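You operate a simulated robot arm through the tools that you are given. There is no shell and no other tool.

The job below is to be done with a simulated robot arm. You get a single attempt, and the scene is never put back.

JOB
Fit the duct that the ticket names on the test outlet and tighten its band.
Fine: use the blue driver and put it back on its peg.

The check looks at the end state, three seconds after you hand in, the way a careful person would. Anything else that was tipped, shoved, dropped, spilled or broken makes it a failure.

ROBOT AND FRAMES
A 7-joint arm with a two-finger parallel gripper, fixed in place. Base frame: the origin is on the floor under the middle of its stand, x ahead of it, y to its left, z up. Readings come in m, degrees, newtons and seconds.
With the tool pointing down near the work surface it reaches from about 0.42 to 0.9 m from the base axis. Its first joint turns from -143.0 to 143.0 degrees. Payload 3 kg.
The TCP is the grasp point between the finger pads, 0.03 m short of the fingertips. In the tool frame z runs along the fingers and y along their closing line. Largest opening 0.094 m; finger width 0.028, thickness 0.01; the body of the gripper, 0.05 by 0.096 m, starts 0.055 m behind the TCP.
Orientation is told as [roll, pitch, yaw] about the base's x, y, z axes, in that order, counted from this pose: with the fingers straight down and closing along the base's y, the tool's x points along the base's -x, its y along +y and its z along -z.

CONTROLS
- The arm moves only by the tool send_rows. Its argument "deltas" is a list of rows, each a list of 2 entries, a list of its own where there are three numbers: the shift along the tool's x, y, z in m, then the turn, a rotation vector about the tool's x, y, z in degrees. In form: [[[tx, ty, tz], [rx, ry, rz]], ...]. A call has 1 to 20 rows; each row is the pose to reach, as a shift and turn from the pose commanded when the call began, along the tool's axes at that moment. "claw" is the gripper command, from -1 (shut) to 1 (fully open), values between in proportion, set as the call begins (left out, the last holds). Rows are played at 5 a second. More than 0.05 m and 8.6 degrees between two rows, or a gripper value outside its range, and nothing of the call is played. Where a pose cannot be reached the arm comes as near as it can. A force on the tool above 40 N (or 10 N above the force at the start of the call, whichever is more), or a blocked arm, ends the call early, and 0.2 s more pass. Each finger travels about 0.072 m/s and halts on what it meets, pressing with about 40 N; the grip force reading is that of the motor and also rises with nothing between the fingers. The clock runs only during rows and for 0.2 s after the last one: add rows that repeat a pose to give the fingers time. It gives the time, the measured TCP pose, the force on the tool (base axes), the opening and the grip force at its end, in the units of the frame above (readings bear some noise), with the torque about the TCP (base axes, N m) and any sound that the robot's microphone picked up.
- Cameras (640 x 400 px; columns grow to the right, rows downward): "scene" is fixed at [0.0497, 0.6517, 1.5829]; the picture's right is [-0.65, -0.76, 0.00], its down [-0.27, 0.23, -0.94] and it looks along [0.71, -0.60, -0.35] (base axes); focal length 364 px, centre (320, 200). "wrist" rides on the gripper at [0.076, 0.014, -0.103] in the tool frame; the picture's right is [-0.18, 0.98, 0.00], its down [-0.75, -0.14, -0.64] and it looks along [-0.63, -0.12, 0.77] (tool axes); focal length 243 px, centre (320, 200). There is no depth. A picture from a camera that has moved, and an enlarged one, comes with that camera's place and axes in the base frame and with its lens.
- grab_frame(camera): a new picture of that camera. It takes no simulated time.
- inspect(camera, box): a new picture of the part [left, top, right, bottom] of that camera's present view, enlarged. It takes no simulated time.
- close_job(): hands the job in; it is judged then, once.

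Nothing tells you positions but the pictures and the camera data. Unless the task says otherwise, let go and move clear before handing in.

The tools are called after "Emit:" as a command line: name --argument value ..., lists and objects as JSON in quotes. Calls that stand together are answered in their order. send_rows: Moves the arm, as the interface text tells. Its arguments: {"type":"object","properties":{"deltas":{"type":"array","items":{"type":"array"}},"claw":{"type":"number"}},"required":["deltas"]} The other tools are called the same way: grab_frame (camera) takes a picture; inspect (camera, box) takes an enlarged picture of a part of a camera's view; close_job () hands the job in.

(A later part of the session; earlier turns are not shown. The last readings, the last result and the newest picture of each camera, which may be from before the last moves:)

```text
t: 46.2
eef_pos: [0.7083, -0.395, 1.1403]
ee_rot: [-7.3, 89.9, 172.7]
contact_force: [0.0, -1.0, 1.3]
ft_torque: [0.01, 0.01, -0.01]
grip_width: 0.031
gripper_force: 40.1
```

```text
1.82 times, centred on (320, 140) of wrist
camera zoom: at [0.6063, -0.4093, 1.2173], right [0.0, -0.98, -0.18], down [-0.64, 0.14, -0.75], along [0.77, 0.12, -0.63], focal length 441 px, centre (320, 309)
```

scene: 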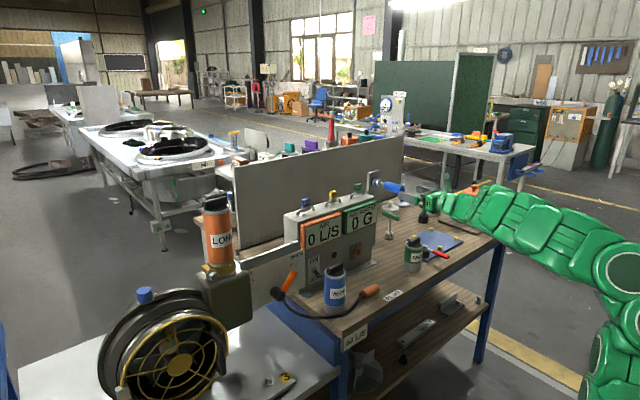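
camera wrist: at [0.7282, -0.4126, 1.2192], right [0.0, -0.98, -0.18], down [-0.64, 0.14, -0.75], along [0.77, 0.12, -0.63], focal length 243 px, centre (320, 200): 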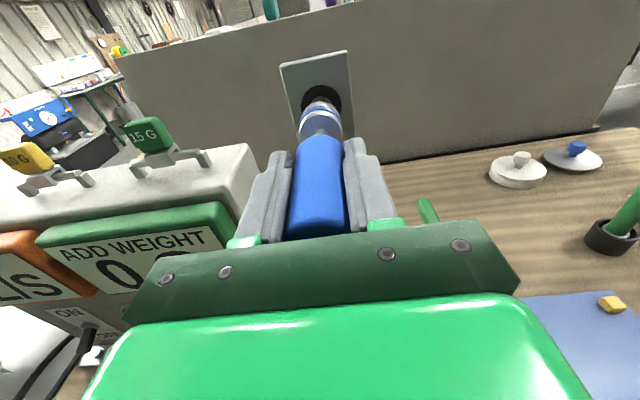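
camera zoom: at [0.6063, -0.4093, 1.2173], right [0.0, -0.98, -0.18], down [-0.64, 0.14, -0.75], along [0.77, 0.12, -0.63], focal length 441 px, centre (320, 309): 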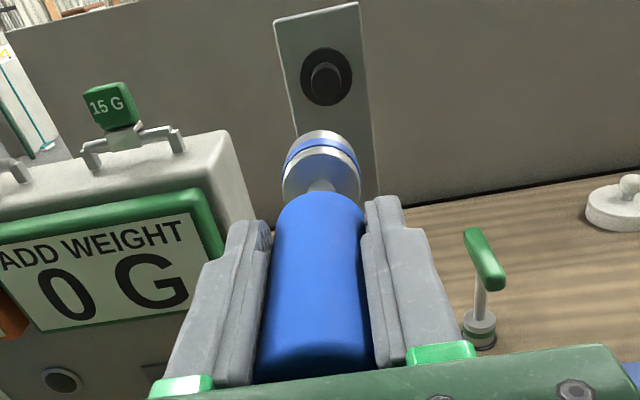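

The peg is a plain round stub, so the driver's roll won't matter when I put it back. The socket tip is about 0.10 m ahead of the grasp point. I'll raise the driver and carry it in front of the bench to y≈0.348.

Emit:
send_rows --deltas '[[[0.02, -0.01, -0.005], [0, 0, 0]], [[0.045, -0.03, -0.01], [0, 0, 0]], [[0.06, -0.07, -0.015], [0, 0, 0]], [[0.06, -0.117, -0.02], [0, 0, 0]], [[0.06, -0.164, -0.02], [0, 0, 0]], [[0.06, -0.211, -0.02], [0, 0, 0]], [[0.06, -0.258, -0.02], [0, 0, 0]], [[0.06, -0.305, -0.02], [0, 0, 0]], [[0.06, -0.352, -0.02], [0, 0, 0]], [[0.06, -0.399, -0.02], [0, 0, 0]], [[0.06, -0.446, -0.02], [0, 0, 0]], [[0.06, -0.493, -0.02], [0, 0, 0]], [[0.06, -0.54, -0.02], [0, 0, 0]], [[0.06, -0.587, -0.02], [0, 0, 0]], [[0.06, -0.634, -0.02], [0, 0, 0]], [[0.06, -0.681, -0.02], [0, 0, 0]], [[0.06, -0.72, -0.02], [0, 0, 0]], [[0.06, -0.743, -0.02], [0, 0, 0]], [[0.06, -0.743, -0.02], [0, 0, 0]]]'

Emit:
grab_frame --camera "wrist"

Emit:
grab_frame --camera "scene"

```text
t: 50.2
eef_pos: [0.6876, 0.3203, 1.1973]
ee_rot: [-60.7, 89.8, 120.2]
contact_force: [-0.5, -0.4, -1.4]
ft_torque: [-0.01, 0.01, 0.02]
grip_width: 0.0309
gripper_force: 40.0
out of reach, approached as far as the arm can: row 17, 18, 19
```

```text
taken
camera wrist: at [0.5859, 0.3062, 1.2744], right [0.02, -0.98, -0.19], down [-0.65, 0.13, -0.75], along [0.76, 0.13, -0.63], focal length 243 px, centre (320, 200)
```

wrist: 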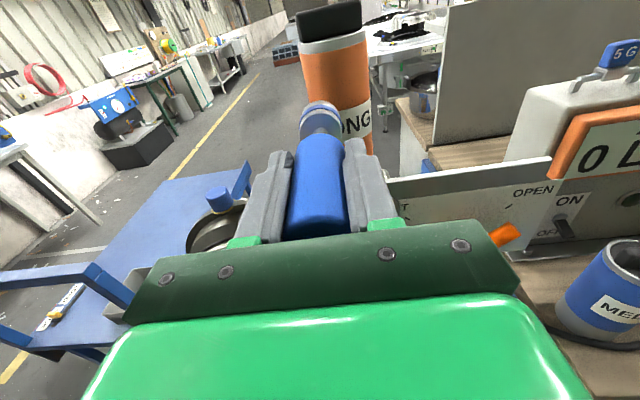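

```text
taken
```

scene: 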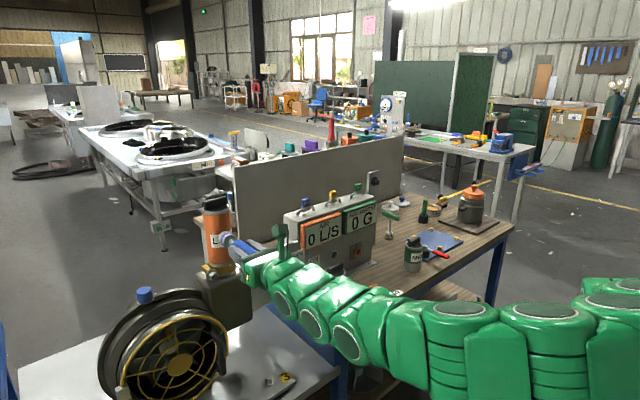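

The roll limit was reached near y=0.32, and the tool is yawed by about 1°. I'll roll +30° (the tightening direction) here to free the wrist, then re-check the axes.

Emit:
send_rows --deltas '[[[0, 0, -0.005], [0, 0, 7.5]], [[0, 0, -0.005], [0, 0, 15]], [[0, 0, -0.005], [0, 0, 22.5]], [[0, 0, -0.005], [0, 0, 30]], [[0, 0, -0.005], [0, 0, 30]]]'

Emit:
grab_frame --camera "wrist"

```text
t: 51.4
eef_pos: [0.6818, 0.3224, 1.1984]
ee_rot: [-89.8, 59.8, 90.2]
contact_force: [-0.2, 0.4, -1.0]
ft_torque: [-0.01, 0.02, 0.01]
grip_width: 0.031
gripper_force: 40.1
```

```text
taken
camera wrist: at [0.5802, 0.2728, 1.2576], right [0.0, -0.76, -0.65], down [-0.64, 0.5, -0.58], along [0.77, 0.42, -0.49], focal length 243 px, centre (320, 200)
```

wrist: 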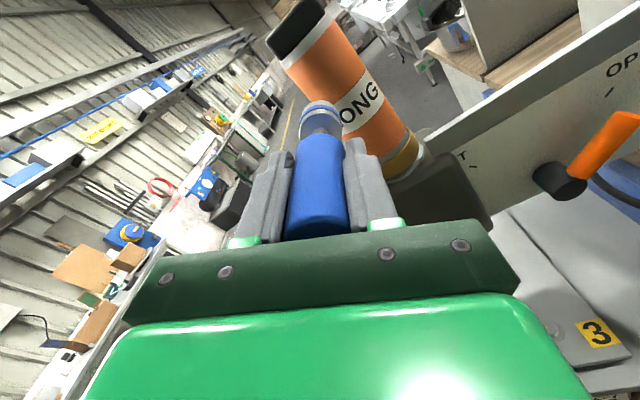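

The tool axis is now along +x again with roll about -150°. I'll enlarge the driver in the gripper to check its axis against the tool axis.

Emit:
inspect --camera "wrist" --box '[260, 90, 380, 245]'

Emit:
grab_frame --camera "scene"

Emit:
inspect --camera "scene" --box '[190, 200, 310, 300]'

```text
2.58 times, centred on (320, 168) of wrist
camera zoom: at [0.5802, 0.2728, 1.2576], right [0.0, -0.76, -0.65], down [-0.64, 0.5, -0.58], along [0.77, 0.42, -0.49], focal length 626 px, centre (320, 284)
```

zoom: 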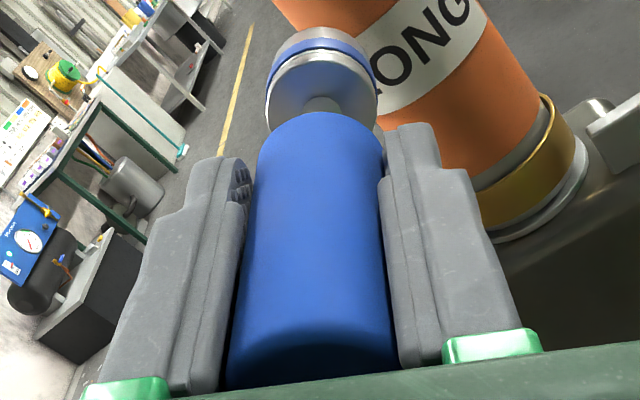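

```text
taken
```

scene: 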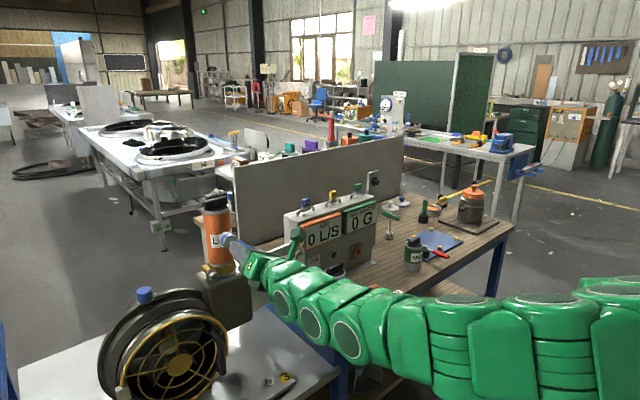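

```text
4.00 times, centred on (250, 250) of scene
camera zoom: at [0.0497, 0.6517, 1.5829], right [-0.65, -0.76, 0.0], down [-0.27, 0.23, -0.94], along [0.71, -0.6, -0.35], focal length 1457 px, centre (600, 0)
```

zoom: 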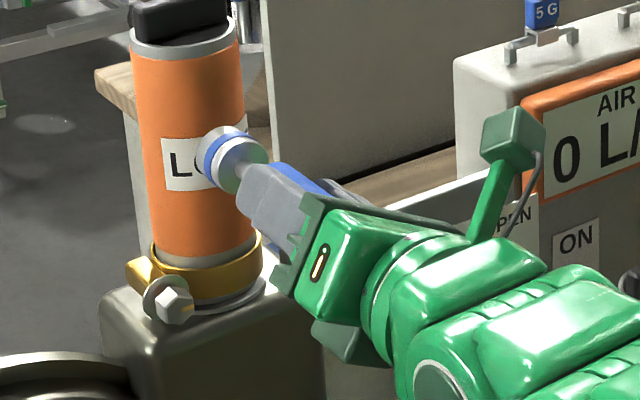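

The driver axis matches the tool axis within about 1 mm. I'll lower to line up with the hex head at (0.8115, 0.348, 1.083), keeping the socket tip about 28 mm short of it.

Emit:
send_rows --deltas '[[[-0.03, 0.0098, 0], [0, 0, 0]], [[-0.06, 0.0195, 0], [0, 0, 0]], [[-0.09, 0.0293, 0], [0, 0, 0]], [[-0.1129, 0.0367, 0], [0, 0, 0]], [[-0.1129, 0.0367, 0], [0, 0, 0]]]'

Emit:
grab_frame --camera "wrist"

Emit:
inspect --camera "scene" --box '[190, 230, 270, 300]'

Emit:
inspect --camera "wrist" --box '[260, 50, 420, 240]'

```text
t: 52.6
eef_pos: [0.6817, 0.3472, 1.0819]
ee_rot: [-89.8, 60.0, 90.2]
contact_force: [-0.6, -0.2, -1.3]
ft_torque: [0.0, 0.01, 0.01]
grip_width: 0.0309
gripper_force: 39.8
```

```text
taken
camera wrist: at [0.5794, 0.2973, 1.1407], right [0.0, -0.76, -0.65], down [-0.64, 0.5, -0.58], along [0.77, 0.42, -0.49], focal length 243 px, centre (320, 200)
```

wrist: 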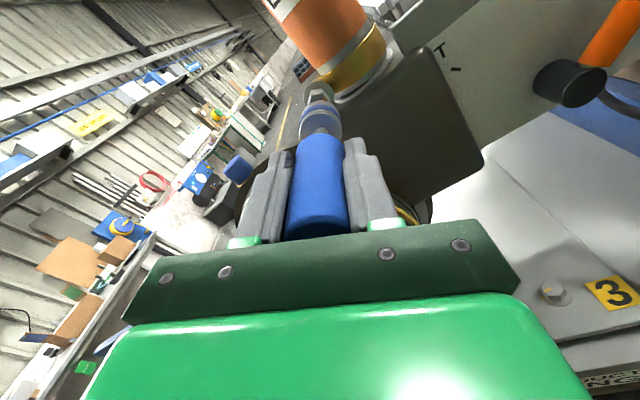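

```text
5.71 times, centred on (230, 265) of scene
camera zoom: at [0.0497, 0.6517, 1.5829], right [-0.65, -0.76, 0.0], down [-0.27, 0.23, -0.94], along [0.71, -0.6, -0.35], focal length 2081 px, centre (834, -171)
```

zoom: 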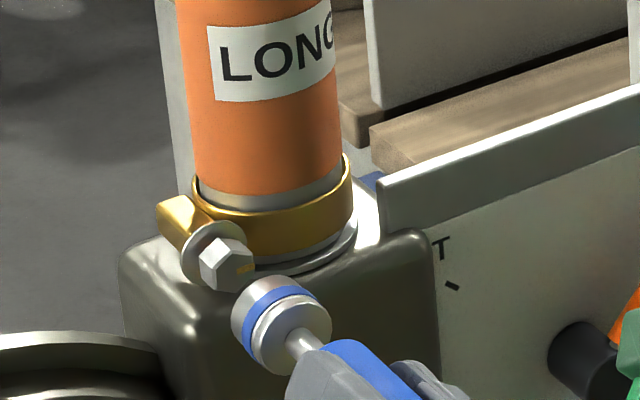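

```text
2.11 times, centred on (340, 145) of wrist
camera zoom: at [0.5794, 0.2973, 1.1407], right [0.0, -0.76, -0.65], down [-0.64, 0.5, -0.58], along [0.77, 0.42, -0.49], focal length 511 px, centre (278, 316)
```

zoom: 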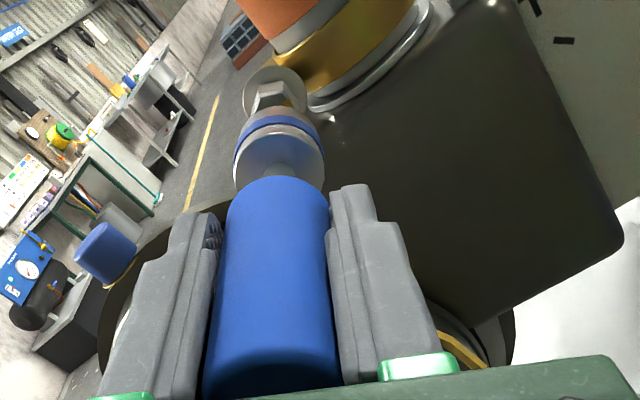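

Both views show the socket right in front of the hex head. I'll enlarge further to check the alignment in both cameras.

Emit:
inspect --camera "scene" --box '[205, 250, 255, 290]'

Emit:
inspect --camera "wrist" --box '[285, 65, 355, 155]'

```text
10.00 times, centred on (230, 270) of scene
camera zoom: at [0.0497, 0.6517, 1.5829], right [-0.65, -0.76, 0.0], down [-0.27, 0.23, -0.94], along [0.71, -0.6, -0.35], focal length 3642 px, centre (1220, -500)
```

zoom: 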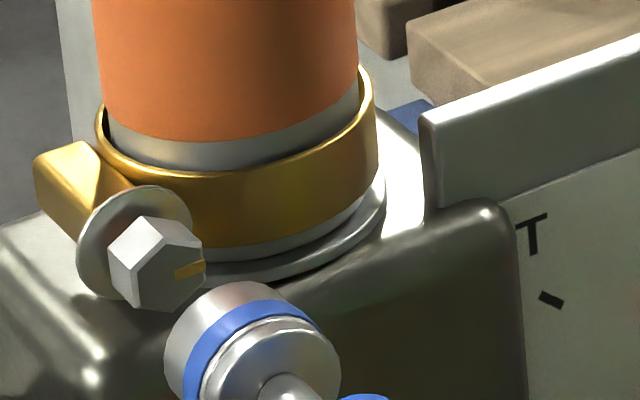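

```text
4.44 times, centred on (320, 110) of wrist
camera zoom: at [0.5794, 0.2973, 1.1407], right [0.0, -0.76, -0.65], down [-0.64, 0.5, -0.58], along [0.77, 0.42, -0.49], focal length 1078 px, centre (320, 600)
```

zoom: 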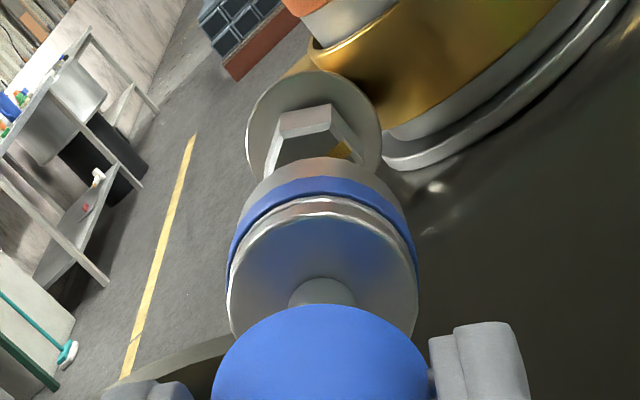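

Both views agree the driver axis should go about 1.3 mm in +y and 2.9 mm up. I'll apply that and close most of the gap (18 mm forward), then look again.

Emit:
send_rows --deltas '[[[0.0018, -0.0026, 0.0], [0, 0, 0]], [[0.0018, -0.0026, 0.009], [0, 0, 0]], [[0.0018, -0.0026, 0.018], [0, 0, 0]], [[0.0018, -0.0026, 0.018], [0, 0, 0]]]'

Emit:
inspect --camera "scene" --box '[205, 250, 255, 290]'

Emit:
inspect --camera "wrist" --box '[285, 65, 355, 155]'

```text
t: 53.6
eef_pos: [0.6995, 0.3471, 1.084]
ee_rot: [-89.7, 60.0, 90.2]
contact_force: [0.7, 0.5, -0.5]
ft_torque: [0.02, 0.04, 0.03]
grip_width: 0.0309
gripper_force: 40.6
```

```text
10.00 times, centred on (230, 270) of scene
camera zoom: at [0.0497, 0.6517, 1.5829], right [-0.65, -0.76, 0.0], down [-0.27, 0.23, -0.94], along [0.71, -0.6, -0.35], focal length 3642 px, centre (1220, -500)
```

zoom: 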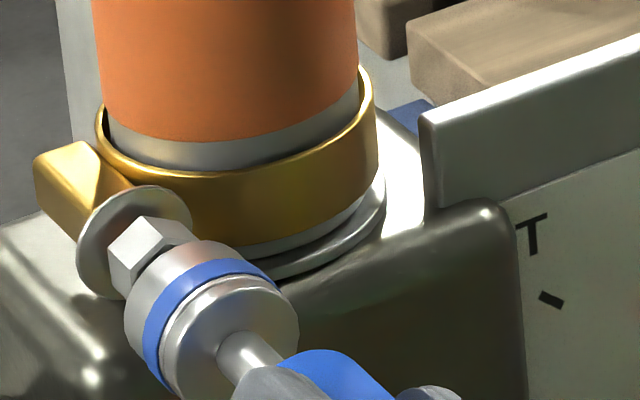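

```text
4.44 times, centred on (320, 110) of wrist
camera zoom: at [0.5981, 0.2984, 1.1437], right [0.0, -0.76, -0.65], down [-0.64, 0.5, -0.58], along [0.77, 0.42, -0.49], focal length 1078 px, centre (320, 600)
```

zoom: 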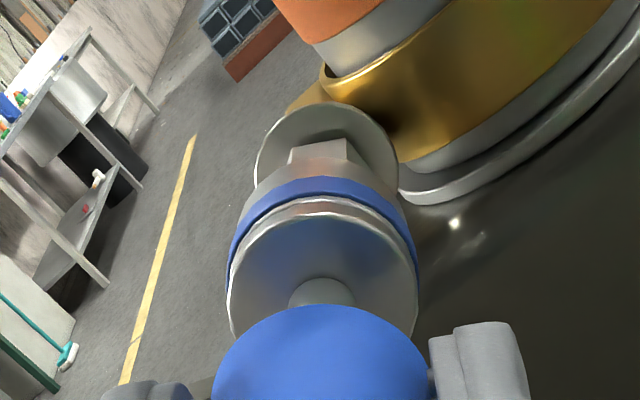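

Socket and bolt are now aligned within about 1 mm in both views. I'll advance another 12 mm to start engaging the hex, watching the force.

Emit:
send_rows --deltas '[[[0, 0, 0.003], [0, 0, 0]], [[0, 0, 0.006], [0, 0, 0]], [[0, 0, 0.009], [0, 0, 0]], [[0, 0, 0.012], [0, 0, 0]], [[0, 0, 0.012], [0, 0, 0]]]'

Emit:
inspect --camera "scene" --box '[205, 250, 255, 290]'

Emit:
inspect --camera "wrist" --box '[285, 65, 355, 155]'

```text
t: 54.8
eef_pos: [0.711, 0.3463, 1.0834]
ee_rot: [-89.8, 60.0, 90.2]
contact_force: [0.2, -0.5, -1.1]
ft_torque: [-0.02, 0.03, 0.0]
grip_width: 0.0306
gripper_force: 39.8
```

```text
10.00 times, centred on (230, 270) of scene
camera zoom: at [0.0497, 0.6517, 1.5829], right [-0.65, -0.76, 0.0], down [-0.27, 0.23, -0.94], along [0.71, -0.6, -0.35], focal length 3642 px, centre (1220, -500)
```

zoom: 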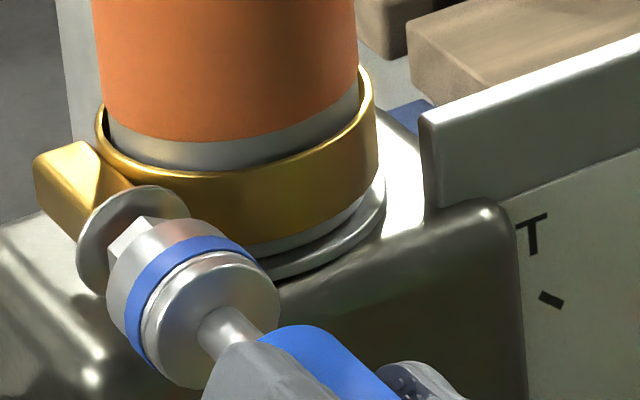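

```text
4.44 times, centred on (320, 110) of wrist
camera zoom: at [0.6097, 0.2976, 1.1441], right [0.0, -0.76, -0.65], down [-0.64, 0.5, -0.58], along [0.77, 0.42, -0.49], focal length 1078 px, centre (320, 600)
```

zoom: 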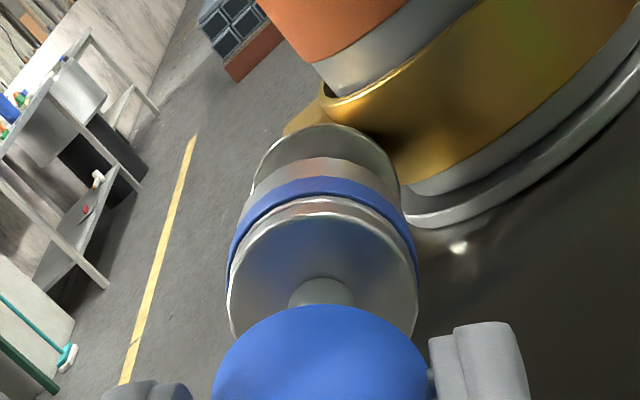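

Still no contact force and the alignment holds. I'll advance another 8 mm.

Emit:
send_rows --deltas '[[[0, 0, 0.002], [0, 0, 0]], [[0, 0, 0.004], [0, 0, 0]], [[0, 0, 0.006], [0, 0, 0]], [[0, 0, 0.008], [0, 0, 0]], [[0, 0, 0.008], [0, 0, 0]]]'

Emit:
inspect --camera "scene" --box '[205, 250, 255, 290]'

Emit:
inspect --camera "wrist" --box '[285, 65, 355, 155]'

```text
t: 56.0
eef_pos: [0.7197, 0.3461, 1.0847]
ee_rot: [-89.7, 60.0, 90.1]
contact_force: [0.0, -2.7, -2.1]
ft_torque: [-0.05, 0.17, -0.21]
grip_width: 0.0309
gripper_force: 40.1
```

```text
10.00 times, centred on (230, 270) of scene
camera zoom: at [0.0497, 0.6517, 1.5829], right [-0.65, -0.76, 0.0], down [-0.27, 0.23, -0.94], along [0.71, -0.6, -0.35], focal length 3642 px, centre (1220, -500)
```

zoom: 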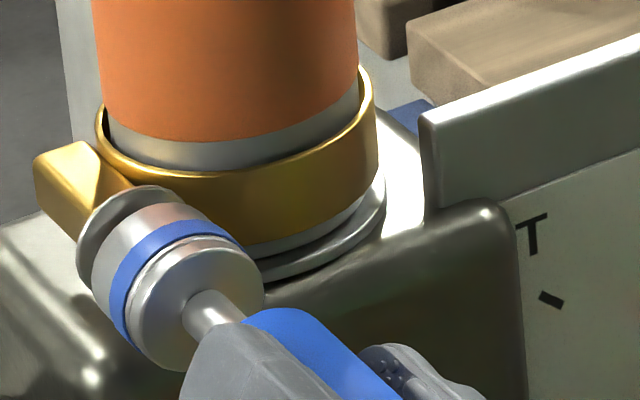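

```text
4.44 times, centred on (320, 110) of wrist
camera zoom: at [0.6182, 0.2978, 1.1448], right [0.0, -0.76, -0.65], down [-0.64, 0.5, -0.58], along [0.77, 0.42, -0.49], focal length 1078 px, centre (320, 600)
```

zoom: 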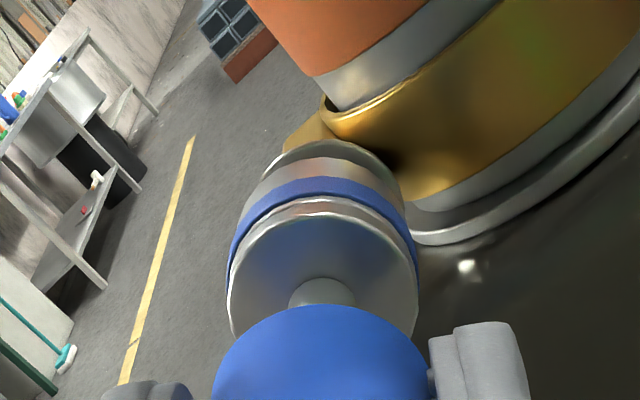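

The socket is now over the hex head with only slight lateral forces. I'll push 5 mm more until it meets the washer.

Emit:
send_rows --deltas '[[[0, 0, 0.0015], [0, 0, 0]], [[0, 0, 0.003], [0, 0, 0]], [[0, 0, 0.0045], [0, 0, 0]], [[0, 0, 0.006], [0, 0, 0]], [[0, 0, 0.006], [0, 0, 0]]]'

Emit:
inspect --camera "scene" --box '[205, 250, 255, 290]'

Emit:
inspect --camera "wrist" --box '[285, 65, 355, 155]'

```text
t: 57.2
eef_pos: [0.7256, 0.3465, 1.0851]
ee_rot: [-89.9, 59.9, 90.1]
contact_force: [-1.3, -6.1, -1.2]
ft_torque: [-0.05, 0.01, -0.51]
grip_width: 0.031
gripper_force: 39.7
```

```text
10.00 times, centred on (230, 270) of scene
camera zoom: at [0.0497, 0.6517, 1.5829], right [-0.65, -0.76, 0.0], down [-0.27, 0.23, -0.94], along [0.71, -0.6, -0.35], focal length 3642 px, centre (1220, -500)
```

zoom: 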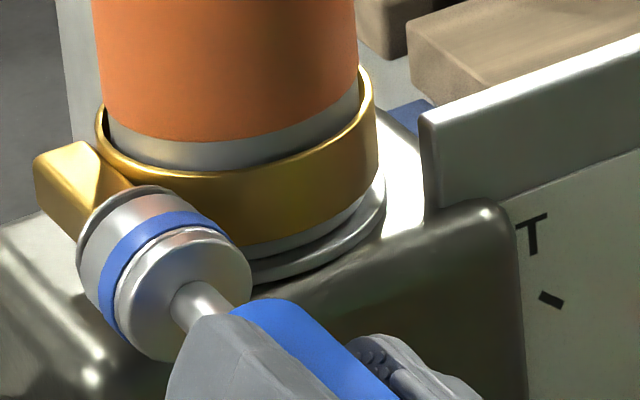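

```text
4.44 times, centred on (320, 110) of wrist
camera zoom: at [0.6239, 0.298, 1.1444], right [0.0, -0.76, -0.65], down [-0.64, 0.5, -0.58], along [0.77, 0.42, -0.49], focal length 1078 px, centre (320, 600)
```

zoom: 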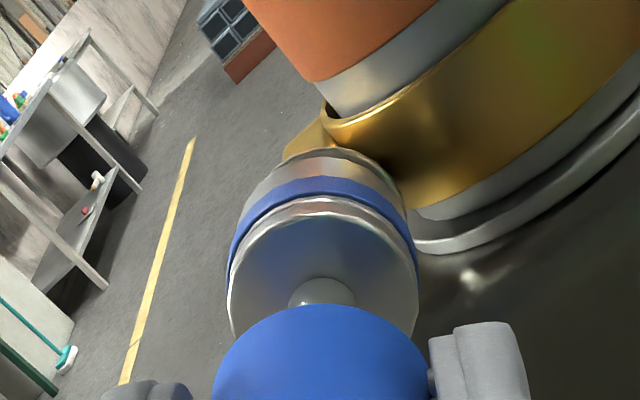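

The socket is against the washer with about 6 N of side force from -y offset. I'll relieve it by about 0.8 mm and start turning clockwise (+ about the tool axis), watching torque and sound.

Emit:
send_rows --deltas '[[[0.0004, 0.0007, 0], [0, 0, 0]], [[0.0004, 0.0007, 0], [0, 0, 5]], [[0.0004, 0.0007, 0], [0, 0, 10]], [[0.0004, 0.0007, 0], [0, 0, 15]], [[0.0004, 0.0007, 0], [0, 0, 20]], [[0.0004, 0.0007, 0], [0, 0, 25]], [[0.0004, 0.0007, 0], [0, 0, 30]], [[0.0004, 0.0007, 0], [0, 0, 30]]]'

Emit:
inspect --camera "scene" --box '[205, 250, 255, 290]'

```text
t: 59.0
eef_pos: [0.7268, 0.347, 1.0845]
ee_rot: [-89.8, 30.0, 90.0]
contact_force: [-1.8, -9.0, -9.4]
ft_torque: [-0.06, 0.79, -0.86]
grip_width: 0.0312
gripper_force: 40.2
```

```text
10.00 times, centred on (230, 270) of scene
camera zoom: at [0.0497, 0.6517, 1.5829], right [-0.65, -0.76, 0.0], down [-0.27, 0.23, -0.94], along [0.71, -0.6, -0.35], focal length 3642 px, centre (1220, -500)
```

zoom: 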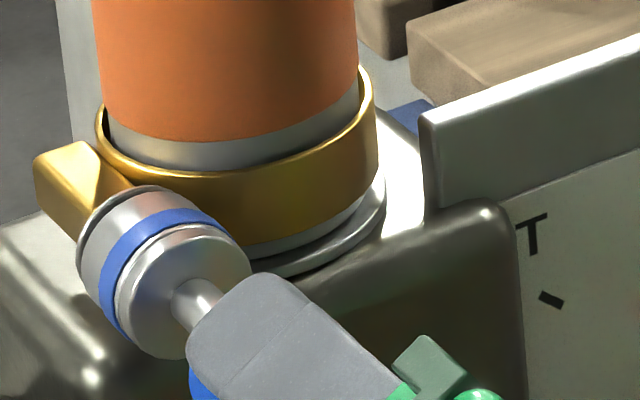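

There is little torque about the axis yet but about 9 N sideways from the tool axis sitting slightly high and left. I'll shift 1.2 mm down and right and keep turning 40°.

Emit:
send_rows --deltas '[[[0.0004, 0.0016, 0], [0, 0, 0]], [[0.0004, 0.0016, 0], [0, 0, 6]], [[0.0004, 0.0016, 0], [0, 0, 12]], [[0.0004, 0.0016, 0], [0, 0, 18]], [[0.0004, 0.0016, 0], [0, 0, 24]], [[0.0004, 0.0016, 0], [0, 0, 30]], [[0.0004, 0.0016, 0], [0, 0, 36]], [[0.0004, 0.0016, 0], [0, 0, 40]], [[0.0004, 0.0016, 0], [0, 0, 40]]]'

Emit:
inspect --camera "scene" --box '[205, 250, 255, 290]'

```text
t: 61.0
eef_pos: [0.7264, 0.3457, 1.0833]
ee_rot: [-89.7, -10.1, 89.8]
contact_force: [-0.6, -4.1, -10.1]
ft_torque: [-0.01, 0.83, -0.38]
grip_width: 0.0308
gripper_force: 39.6
```

```text
10.00 times, centred on (230, 270) of scene
camera zoom: at [0.0497, 0.6517, 1.5829], right [-0.65, -0.76, 0.0], down [-0.27, 0.23, -0.94], along [0.71, -0.6, -0.35], focal length 3642 px, centre (1220, -500)
```

zoom: 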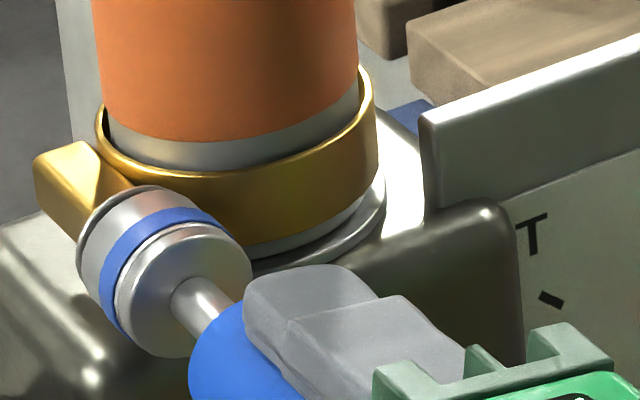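

Still turning freely with no axial torque, and I'm about a millimetre high. I'll correct down and continue another 60°, watching for torque to build.

Emit:
send_rows --deltas '[[[0.0007, 0.0012, 0], [0, 0, 0]], [[0.0007, 0.0012, 0], [0, 0, 7]], [[0.0007, 0.0012, 0], [0, 0, 14]], [[0.0007, 0.0012, 0], [0, 0, 21]], [[0.0007, 0.0012, 0], [0, 0, 28]], [[0.0007, 0.0012, 0], [0, 0, 35]], [[0.0007, 0.0012, 0], [0, 0, 42]], [[0.0007, 0.0012, 0], [0, 0, 49]], [[0.0007, 0.0012, 0], [0, 0, 55]], [[0.0007, 0.0012, 0], [0, 0, 60]], [[0.0007, 0.0012, 0], [0, 0, 60]]]'

Emit:
inspect --camera "scene" --box '[205, 250, 255, 290]'

Emit:
grab_frame --camera "wrist"

```text
t: 63.4
eef_pos: [0.7255, 0.3467, 1.0814]
ee_rot: [-89.4, -70.1, 89.5]
contact_force: [0.6, -0.1, -2.4]
ft_torque: [0.01, 0.08, 0.01]
grip_width: 0.0312
gripper_force: 39.5
```

```text
10.00 times, centred on (230, 270) of scene
camera zoom: at [0.0497, 0.6517, 1.5829], right [-0.65, -0.76, 0.0], down [-0.27, 0.23, -0.94], along [0.71, -0.6, -0.35], focal length 3642 px, centre (1220, -500)
```

zoom: 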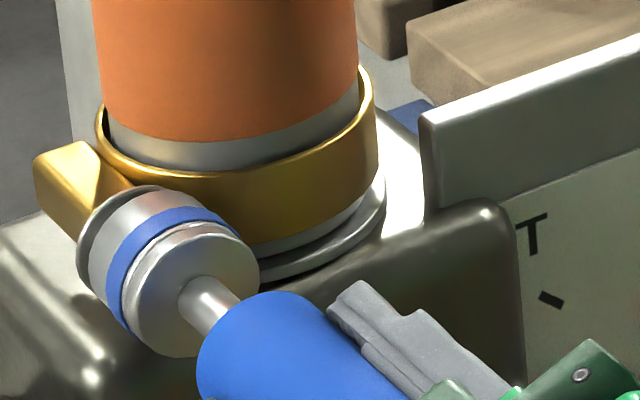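

```text
taken
camera wrist: at [0.6234, 0.3344, 1.0057], right [0.0, 0.99, -0.16], down [-0.64, 0.12, 0.76], along [0.77, 0.1, 0.63], focal length 243 px, centre (320, 200)
```

wrist: 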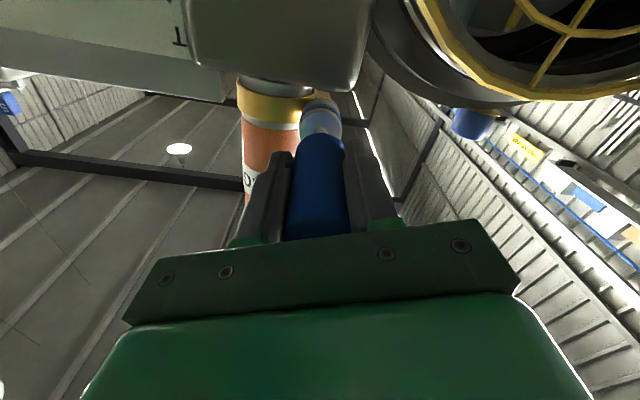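

I've turned 130° with no torque at all, so I need to know whether the bolt is turning. I'll pull the socket back 30 mm and look at the mark on the hex.

Emit:
send_rows --deltas '[[[0, 0, -0.008], [0, 0, 0]], [[0, 0, -0.018], [0, 0, 0]], [[0, 0, -0.03], [0, 0, 0]], [[0, 0, -0.03], [0, 0, 0]]]'

Emit:
inspect --camera "scene" --box '[205, 250, 255, 290]'

Emit:
inspect --camera "wrist" --box '[260, 60, 400, 170]'

```text
t: 64.4
eef_pos: [0.6962, 0.3462, 1.0818]
ee_rot: [-89.7, -70.0, 89.6]
contact_force: [0.0, -0.2, -0.7]
ft_torque: [0.0, 0.0, -0.01]
grip_width: 0.0309
gripper_force: 39.7
```

```text
10.00 times, centred on (230, 270) of scene
camera zoom: at [0.0497, 0.6517, 1.5829], right [-0.65, -0.76, 0.0], down [-0.27, 0.23, -0.94], along [0.71, -0.6, -0.35], focal length 3642 px, centre (1220, -500)
```

zoom: 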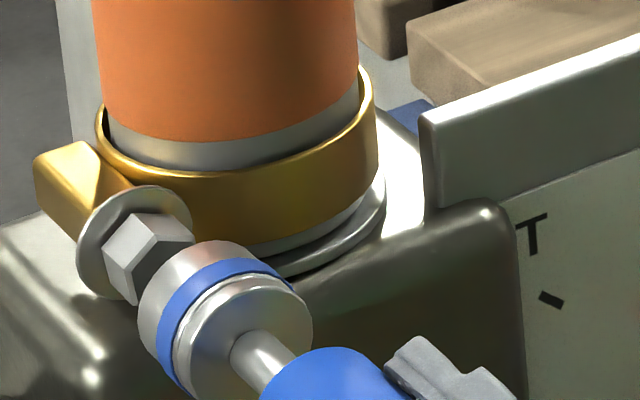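

```text
3.64 times, centred on (330, 115) of wrist
camera zoom: at [0.5942, 0.3349, 1.0053], right [0.0, 0.99, -0.16], down [-0.64, 0.13, 0.76], along [0.77, 0.1, 0.63], focal length 882 px, centre (284, 509)
```

zoom: 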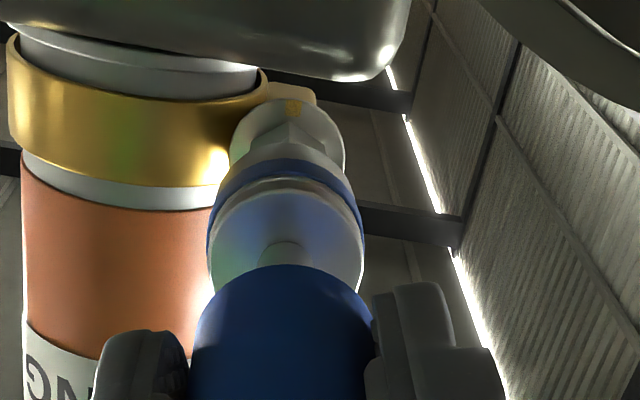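

The hex did turn: its mark has moved from the side toward the bottom, so the socket drives it clockwise. I'll back off a little more to measure the mark's angle.

Emit:
send_rows --deltas '[[[0, 0, -0.015], [0, 0, 0]], [[0, 0, -0.03], [0, 0, 0]], [[0, 0, -0.03], [0, 0, 0]]]'

Emit:
inspect --camera "scene" --box '[200, 250, 240, 282]'

Emit:
inspect --camera "wrist" --box '[260, 60, 400, 170]'

```text
t: 65.2
eef_pos: [0.6638, 0.3468, 1.0814]
ee_rot: [-89.6, -70.1, 89.6]
contact_force: [-0.2, -0.4, -1.2]
ft_torque: [-0.03, 0.06, 0.06]
grip_width: 0.031
gripper_force: 39.6
```

```text
12.50 times, centred on (220, 266) of scene
camera zoom: at [0.0497, 0.6517, 1.5829], right [-0.65, -0.76, 0.0], down [-0.27, 0.23, -0.94], along [0.71, -0.6, -0.35], focal length 4553 px, centre (1570, -625)
```

zoom: 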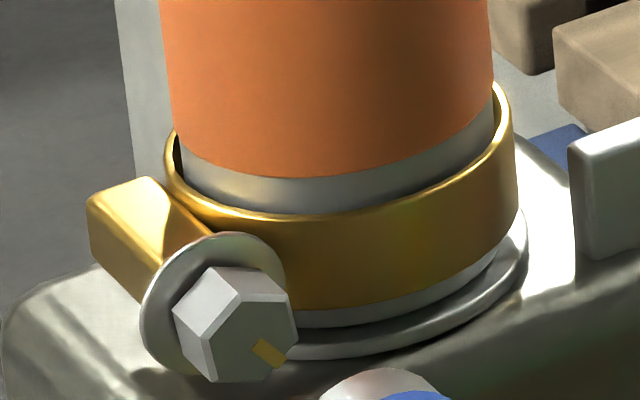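

```text
3.64 times, centred on (330, 115) of wrist
camera zoom: at [0.5629, 0.3356, 1.0058], right [0.0, 0.99, -0.16], down [-0.64, 0.13, 0.76], along [0.77, 0.1, 0.63], focal length 882 px, centre (284, 509)
```

zoom: 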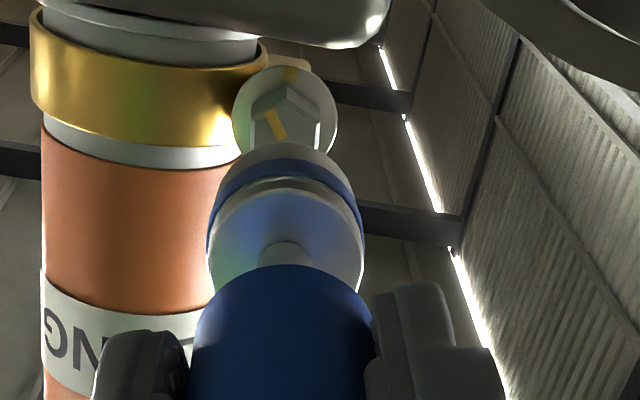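

The mark is now about 50° below horizontal, so the bolt turned roughly 45–50° once the socket was well aligned. I'll re-engage at this roll, pushing in slightly deeper.

Emit:
send_rows --deltas '[[[0, 0, 0.02], [0, 0, 0]], [[0, 0, 0.04], [0, 0, 0]], [[0, 0, 0.05], [0, 0, 0]], [[0, 0, 0.056], [0, 0, 0]], [[0, 0, 0.06], [0, 0, 0]], [[0, 0, 0.064], [0, 0, 0]], [[0, 0, 0.064], [0, 0, 0]]]'

Emit:
inspect --camera "scene" --box '[200, 250, 250, 290]'

```text
t: 66.7
eef_pos: [0.7281, 0.3468, 1.0819]
ee_rot: [-89.2, -69.9, 89.4]
contact_force: [-10.7, -1.2, 3.0]
ft_torque: [0.04, -0.45, -0.17]
grip_width: 0.031
gripper_force: 40.0
stopped in row 7: the force on the tool passed its limit at 48 N (the readings are from after the stop); the commanded pose is now the measured one
```

```text
10.00 times, centred on (225, 270) of scene
camera zoom: at [0.0497, 0.6517, 1.5829], right [-0.65, -0.76, 0.0], down [-0.27, 0.23, -0.94], along [0.71, -0.6, -0.35], focal length 3642 px, centre (1270, -500)
```

zoom: 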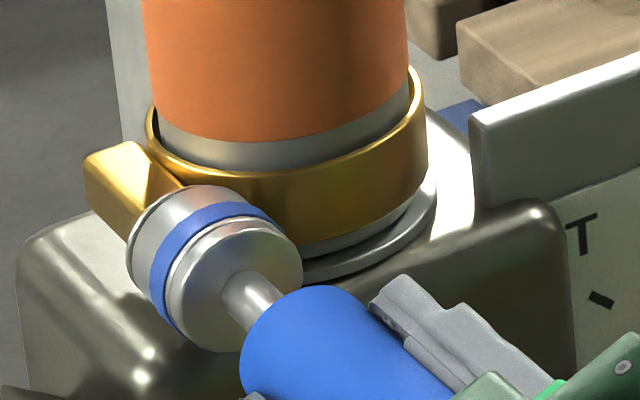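

The socket bottomed on the washer (48 N peak) and the call stopped safely. I'll ease back 1 mm and turn another 40° while watching the torque.

Emit:
send_rows --deltas '[[[0, 0, -0.001], [0, 0, 0]], [[0, 0, -0.001], [0, 0, 6]], [[0, 0, -0.001], [0, 0, 12]], [[0, 0, -0.001], [0, 0, 18]], [[0, 0, -0.001], [0, 0, 24]], [[0, 0, -0.001], [0, 0, 30]], [[0, 0, -0.001], [0, 0, 36]], [[0, 0, -0.001], [0, 0, 40]], [[0, 0, -0.001], [0, 0, 40]]]'

Emit:
inspect --camera "scene" --box '[200, 250, 250, 290]'

```text
t: 68.7
eef_pos: [0.7276, 0.345, 1.0803]
ee_rot: [89.3, -70.2, -89.1]
contact_force: [-0.6, 12.2, -4.3]
ft_torque: [-0.03, 0.35, 1.02]
grip_width: 0.0309
gripper_force: 39.9
```

```text
10.00 times, centred on (225, 270) of scene
camera zoom: at [0.0497, 0.6517, 1.5829], right [-0.65, -0.76, 0.0], down [-0.27, 0.23, -0.94], along [0.71, -0.6, -0.35], focal length 3642 px, centre (1270, -500)
```

zoom: 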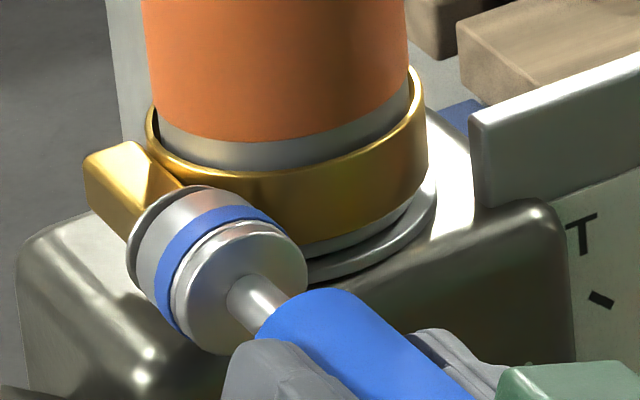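

The side force (12 N toward +y) shows the tool axis is about 2 mm too far toward -y. I'll correct while turning another 40°.

Emit:
send_rows --deltas '[[[0.0013, 0.0016, 0.001], [0, 0, 0]], [[0.0013, 0.0018, 0.001], [0, 0, 6]], [[0.0013, 0.002, 0.001], [0, 0, 12]], [[0.0013, 0.0022, 0.001], [0, 0, 18]], [[0.0013, 0.0024, 0.001], [0, 0, 24]], [[0.0013, 0.0026, 0.001], [0, 0, 30]], [[0.0013, 0.0028, 0.001], [0, 0, 36]], [[0.0013, 0.003, 0.001], [0, 0, 40]], [[0.0013, 0.003, 0.001], [0, 0, 40]]]'

Emit:
inspect --camera "scene" --box '[200, 250, 250, 290]'

```text
t: 69.1
eef_pos: [0.7268, 0.3463, 1.0806]
ee_rot: [89.4, -68.9, -89.6]
contact_force: [-16.0, -5.3, 5.6]
ft_torque: [0.01, -0.51, 0.31]
grip_width: 0.0314
gripper_force: 40.3
stopped in row 2: the force on the tool passed its limit at 47 N (the readings are from after the stop); the commanded pose is now the measured one
```

```text
10.00 times, centred on (225, 270) of scene
camera zoom: at [0.0497, 0.6517, 1.5829], right [-0.65, -0.76, 0.0], down [-0.27, 0.23, -0.94], along [0.71, -0.6, -0.35], focal length 3642 px, centre (1270, -500)
```

zoom: 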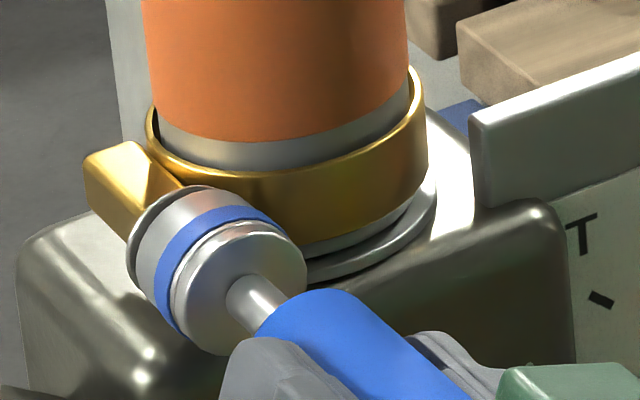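

The axial force tripped the limit because I pushed in while shifting sideways. I'll back off 2 mm and read the forces with no turning.

Emit:
send_rows --deltas '[[[0, 0, -0.001], [0, 0, 0]], [[0, 0, -0.002], [0, 0, 0]], [[0, 0, -0.002], [0, 0, 0]]]'

Emit:
grab_frame --camera "wrist"

Emit:
inspect --camera "wrist" --box '[260, 70, 400, 240]'

```text
t: 69.9
eef_pos: [0.7261, 0.3469, 1.0814]
ee_rot: [89.2, -68.8, -89.3]
contact_force: [0.9, 0.2, -1.6]
ft_torque: [0.01, 0.0, 0.1]
grip_width: 0.0308
gripper_force: 40.1
```

```text
taken
camera wrist: at [0.6244, 0.3888, 1.016], right [0.0, 0.85, 0.53], down [-0.64, -0.4, 0.65], along [0.77, -0.34, 0.54], focal length 243 px, centre (320, 200)
```

wrist: 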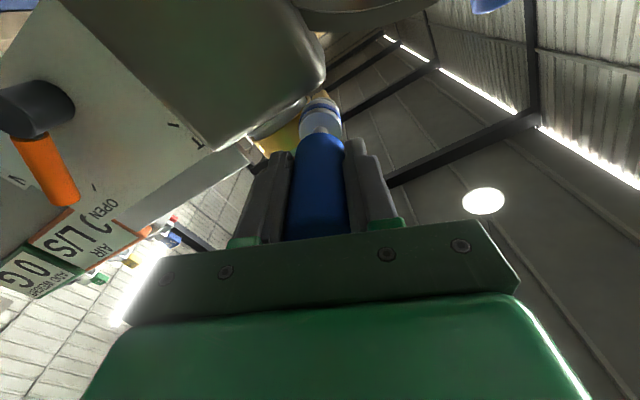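

```text
2.35 times, centred on (330, 155) of wrist
camera zoom: at [0.6244, 0.3888, 1.016], right [0.0, 0.85, 0.53], down [-0.64, -0.4, 0.65], along [0.77, -0.34, 0.54], focal length 571 px, centre (296, 306)
```

zoom: 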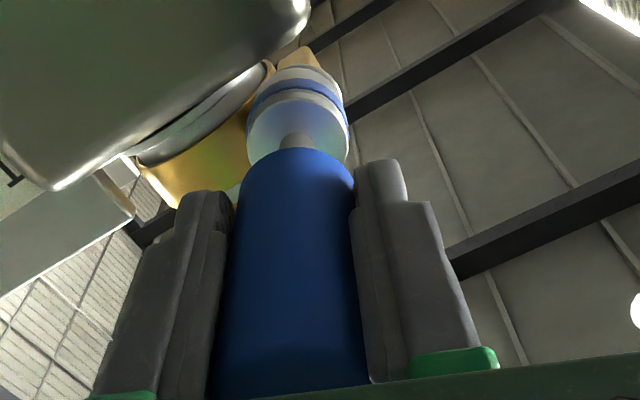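

Forces are now zero with good alignment. I'll turn 40° more with the small predicted sideways correction and no axial push.

Emit:
send_rows --deltas '[[[0, 0.0002, 0], [0, 0, 6]], [[0, 0.0004, 0], [0, 0, 12]], [[0, 0.0006, 0], [0, 0, 18]], [[0, 0.0008, 0], [0, 0, 24]], [[0, 0.001, 0], [0, 0, 30]], [[0, 0.0012, 0], [0, 0, 36]], [[0, 0.0014, 0], [0, 0, 40]], [[0, 0.0014, 0], [0, 0, 40]]]'

Emit:
inspect --camera "scene" --box '[200, 250, 250, 290]'

```text
t: 71.7
eef_pos: [0.7259, 0.3481, 1.0811]
ee_rot: [89.6, -28.6, -89.9]
contact_force: [-0.1, 0.1, -2.1]
ft_torque: [0.01, 0.02, -0.01]
grip_width: 0.0309
gripper_force: 39.8
```

```text
10.00 times, centred on (225, 270) of scene
camera zoom: at [0.0497, 0.6517, 1.5829], right [-0.65, -0.76, 0.0], down [-0.27, 0.23, -0.94], along [0.71, -0.6, -0.35], focal length 3642 px, centre (1270, -500)
```

zoom: 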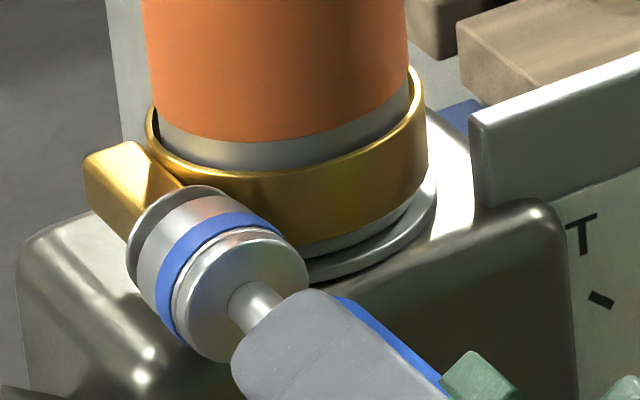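

Still smooth and force-free. I'll keep turning another 42°.

Emit:
send_rows --deltas '[[[0, 0.0002, 0], [0, 0, 6]], [[0, 0.0004, 0], [0, 0, 12]], [[0, 0.0006, 0], [0, 0, 18]], [[0, 0.0008, 0], [0, 0, 24]], [[0, 0.001, 0], [0, 0, 30]], [[0, 0.0013, 0], [0, 0, 36]], [[0, 0.0015, 0], [0, 0, 42]], [[0, 0.0015, 0], [0, 0, 42]]]'

Emit:
inspect --camera "scene" --box '[200, 250, 250, 290]'

```text
t: 73.5
eef_pos: [0.7256, 0.3483, 1.0819]
ee_rot: [89.7, 13.3, -90.2]
contact_force: [0.4, -0.6, -2.5]
ft_torque: [0.02, -0.01, -0.01]
grip_width: 0.0308
gripper_force: 40.1
```

```text
10.00 times, centred on (225, 270) of scene
camera zoom: at [0.0497, 0.6517, 1.5829], right [-0.65, -0.76, 0.0], down [-0.27, 0.23, -0.94], along [0.71, -0.6, -0.35], focal length 3642 px, centre (1270, -500)
```

zoom: 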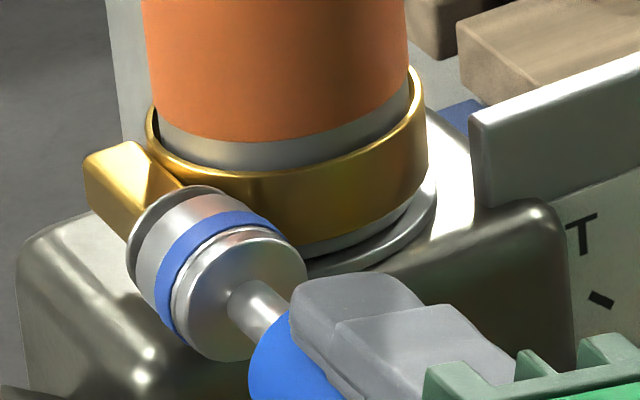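

No torque yet. I'll go another 36° and then pull back to check how far the bolt really turned.

Emit:
send_rows --deltas '[[[0, 0.0002, 0], [0, 0, 6]], [[0, 0.0004, 0], [0, 0, 12]], [[0, 0.0006, 0], [0, 0, 18]], [[0, 0.0008, 0], [0, 0, 24]], [[0, 0.001, 0], [0, 0, 30]], [[0, 0.0012, 0], [0, 0, 36]], [[0, 0.0012, 0], [0, 0, 36]]]'

Emit:
send_rows --deltas '[[[0, 0, -0.008], [0, 0, 0]], [[0, 0, -0.02], [0, 0, 0]], [[0, 0, -0.04], [0, 0, 0]], [[0, 0, -0.06], [0, 0, 0]], [[0, 0, -0.06], [0, 0, 0]]]'

Emit:
inspect --camera "scene" --box '[200, 250, 240, 282]'

```text
t: 75.1
eef_pos: [0.7257, 0.3467, 1.0834]
ee_rot: [89.7, 49.4, -90.5]
contact_force: [1.0, 0.4, -2.2]
ft_torque: [-0.02, 0.02, 0.0]
grip_width: 0.0307
gripper_force: 39.7
```

```text
t: 76.3
eef_pos: [0.6679, 0.3488, 1.0849]
ee_rot: [89.6, 49.2, -90.4]
contact_force: [0.1, -0.4, -0.1]
ft_torque: [0.0, 0.01, 0.02]
grip_width: 0.0311
gripper_force: 40.2
```

```text
12.50 times, centred on (220, 266) of scene
camera zoom: at [0.0497, 0.6517, 1.5829], right [-0.65, -0.76, 0.0], down [-0.27, 0.23, -0.94], along [0.71, -0.6, -0.35], focal length 4553 px, centre (1570, -625)
```

zoom: 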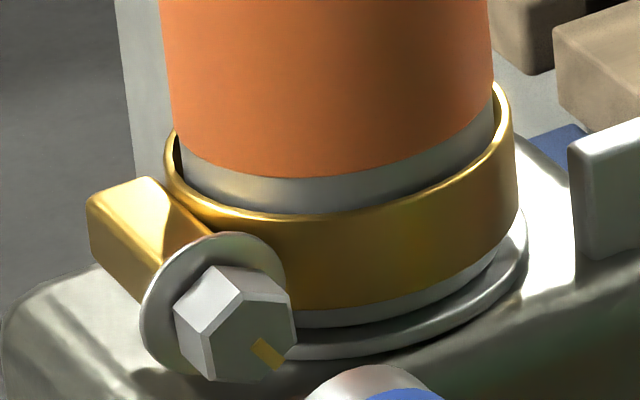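

The mark hasn't moved in that second series, so the socket was spinning around the hex without gripping it. I'll check whether the driver slid back in the fingers during the 48 N push by comparing with the earlier close-up.

Emit:
inspect --camera "wrist" --box '[285, 65, 355, 155]'

Emit:
inspect --camera "wrist" --box '[260, 90, 380, 245]'

Emit:
inspect --camera "scene" --box '[205, 255, 265, 305]'

```text
4.44 times, centred on (320, 110) of wrist
camera zoom: at [0.5658, 0.3898, 1.1524], right [0.0, -0.86, 0.5], down [-0.65, -0.38, -0.66], along [0.76, -0.32, -0.56], focal length 1078 px, centre (320, 600)
```

zoom: 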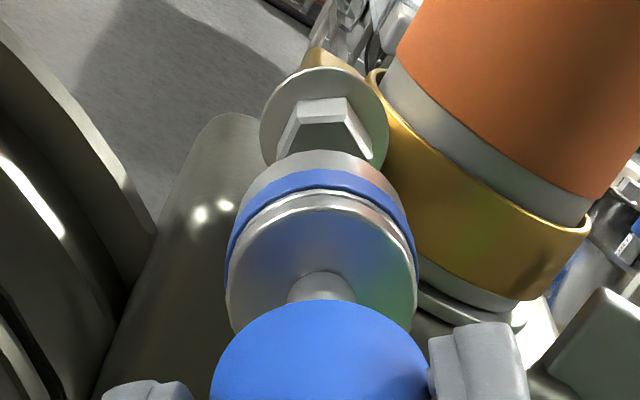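

```text
2.58 times, centred on (320, 168) of wrist
camera zoom: at [0.5658, 0.3898, 1.1524], right [0.0, -0.86, 0.5], down [-0.65, -0.38, -0.66], along [0.76, -0.32, -0.56], focal length 626 px, centre (320, 284)
```

zoom: 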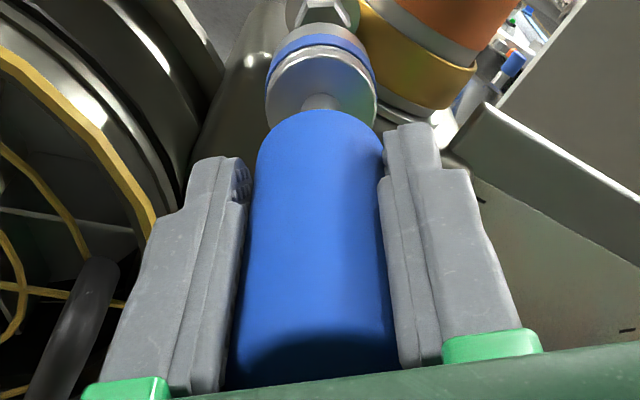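

```text
8.00 times, centred on (235, 280) of scene
camera zoom: at [0.0497, 0.6517, 1.5829], right [-0.65, -0.76, 0.0], down [-0.27, 0.23, -0.94], along [0.71, -0.6, -0.35], focal length 2914 px, centre (1000, -440)
```

zoom: 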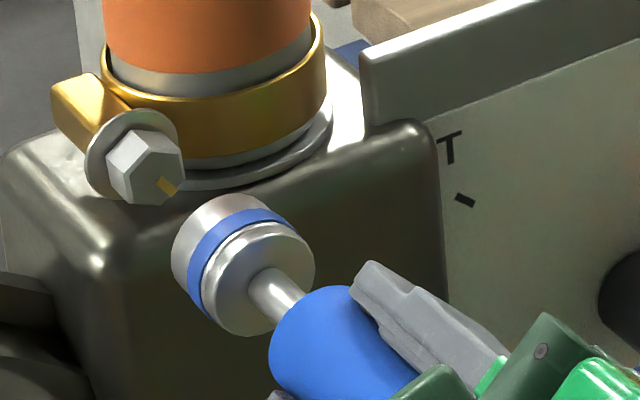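

The driver shifted only about 2 mm in the fingers, so I need to see the socket bore to understand the engagement. I'll retreat, unroll the wrist, and later turn the driver so its opening faces the scene camera.

Emit:
send_rows --deltas '[[[-0.0029, 0.0154, 0], [0, 0, -8.2]], [[-0.0058, 0.0308, 0], [0, 0, -16.4]], [[-0.0087, 0.0462, 0], [0, 0, -24.6]], [[-0.0116, 0.0616, 0], [0, 0, -32.8]], [[-0.0145, 0.077, 0], [0, 0, -41]], [[-0.0174, 0.0924, 0], [0, 0, -49.2]], [[-0.0203, 0.1078, 0], [0, 0, -57.4]], [[-0.0232, 0.1232, 0], [0, 0, -65.6]], [[-0.0261, 0.1386, 0], [0, 0, -73.8]], [[-0.029, 0.154, 0], [0, 0, -82]], [[-0.0319, 0.1694, 0], [0, 0, -90.2]], [[-0.0348, 0.1848, 0], [0, 0, -98.4]], [[-0.0377, 0.2002, 0], [0, 0, -106.6]], [[-0.0406, 0.2156, 0], [0, 0, -114.8]], [[-0.0435, 0.231, 0], [0, 0, -123]], [[-0.0464, 0.2464, 0], [0, 0, -131.2]], [[-0.049, 0.2622, 0], [0, 0, -139.3]], [[-0.049, 0.2622, 0], [0, 0, -139.3]]]'

Emit:
grab_frame --camera "scene"

```text
t: 80.1
eef_pos: [0.6663, 0.117, 1.2172]
ee_rot: [-18.3, -89.7, 18.3]
contact_force: [0.4, -0.3, -1.5]
ft_torque: [0.01, 0.01, -0.01]
grip_width: 0.0306
gripper_force: 40.2
```

```text
taken
```

scene: 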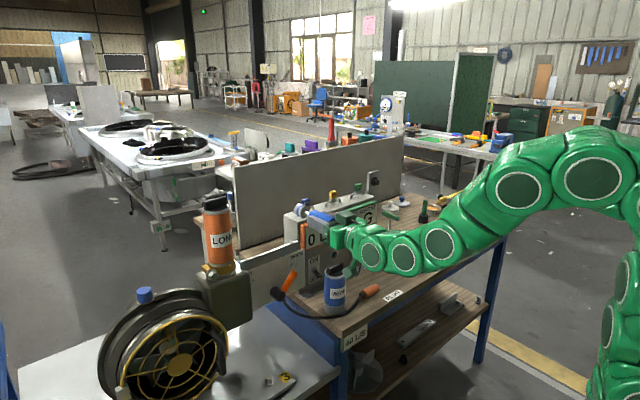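

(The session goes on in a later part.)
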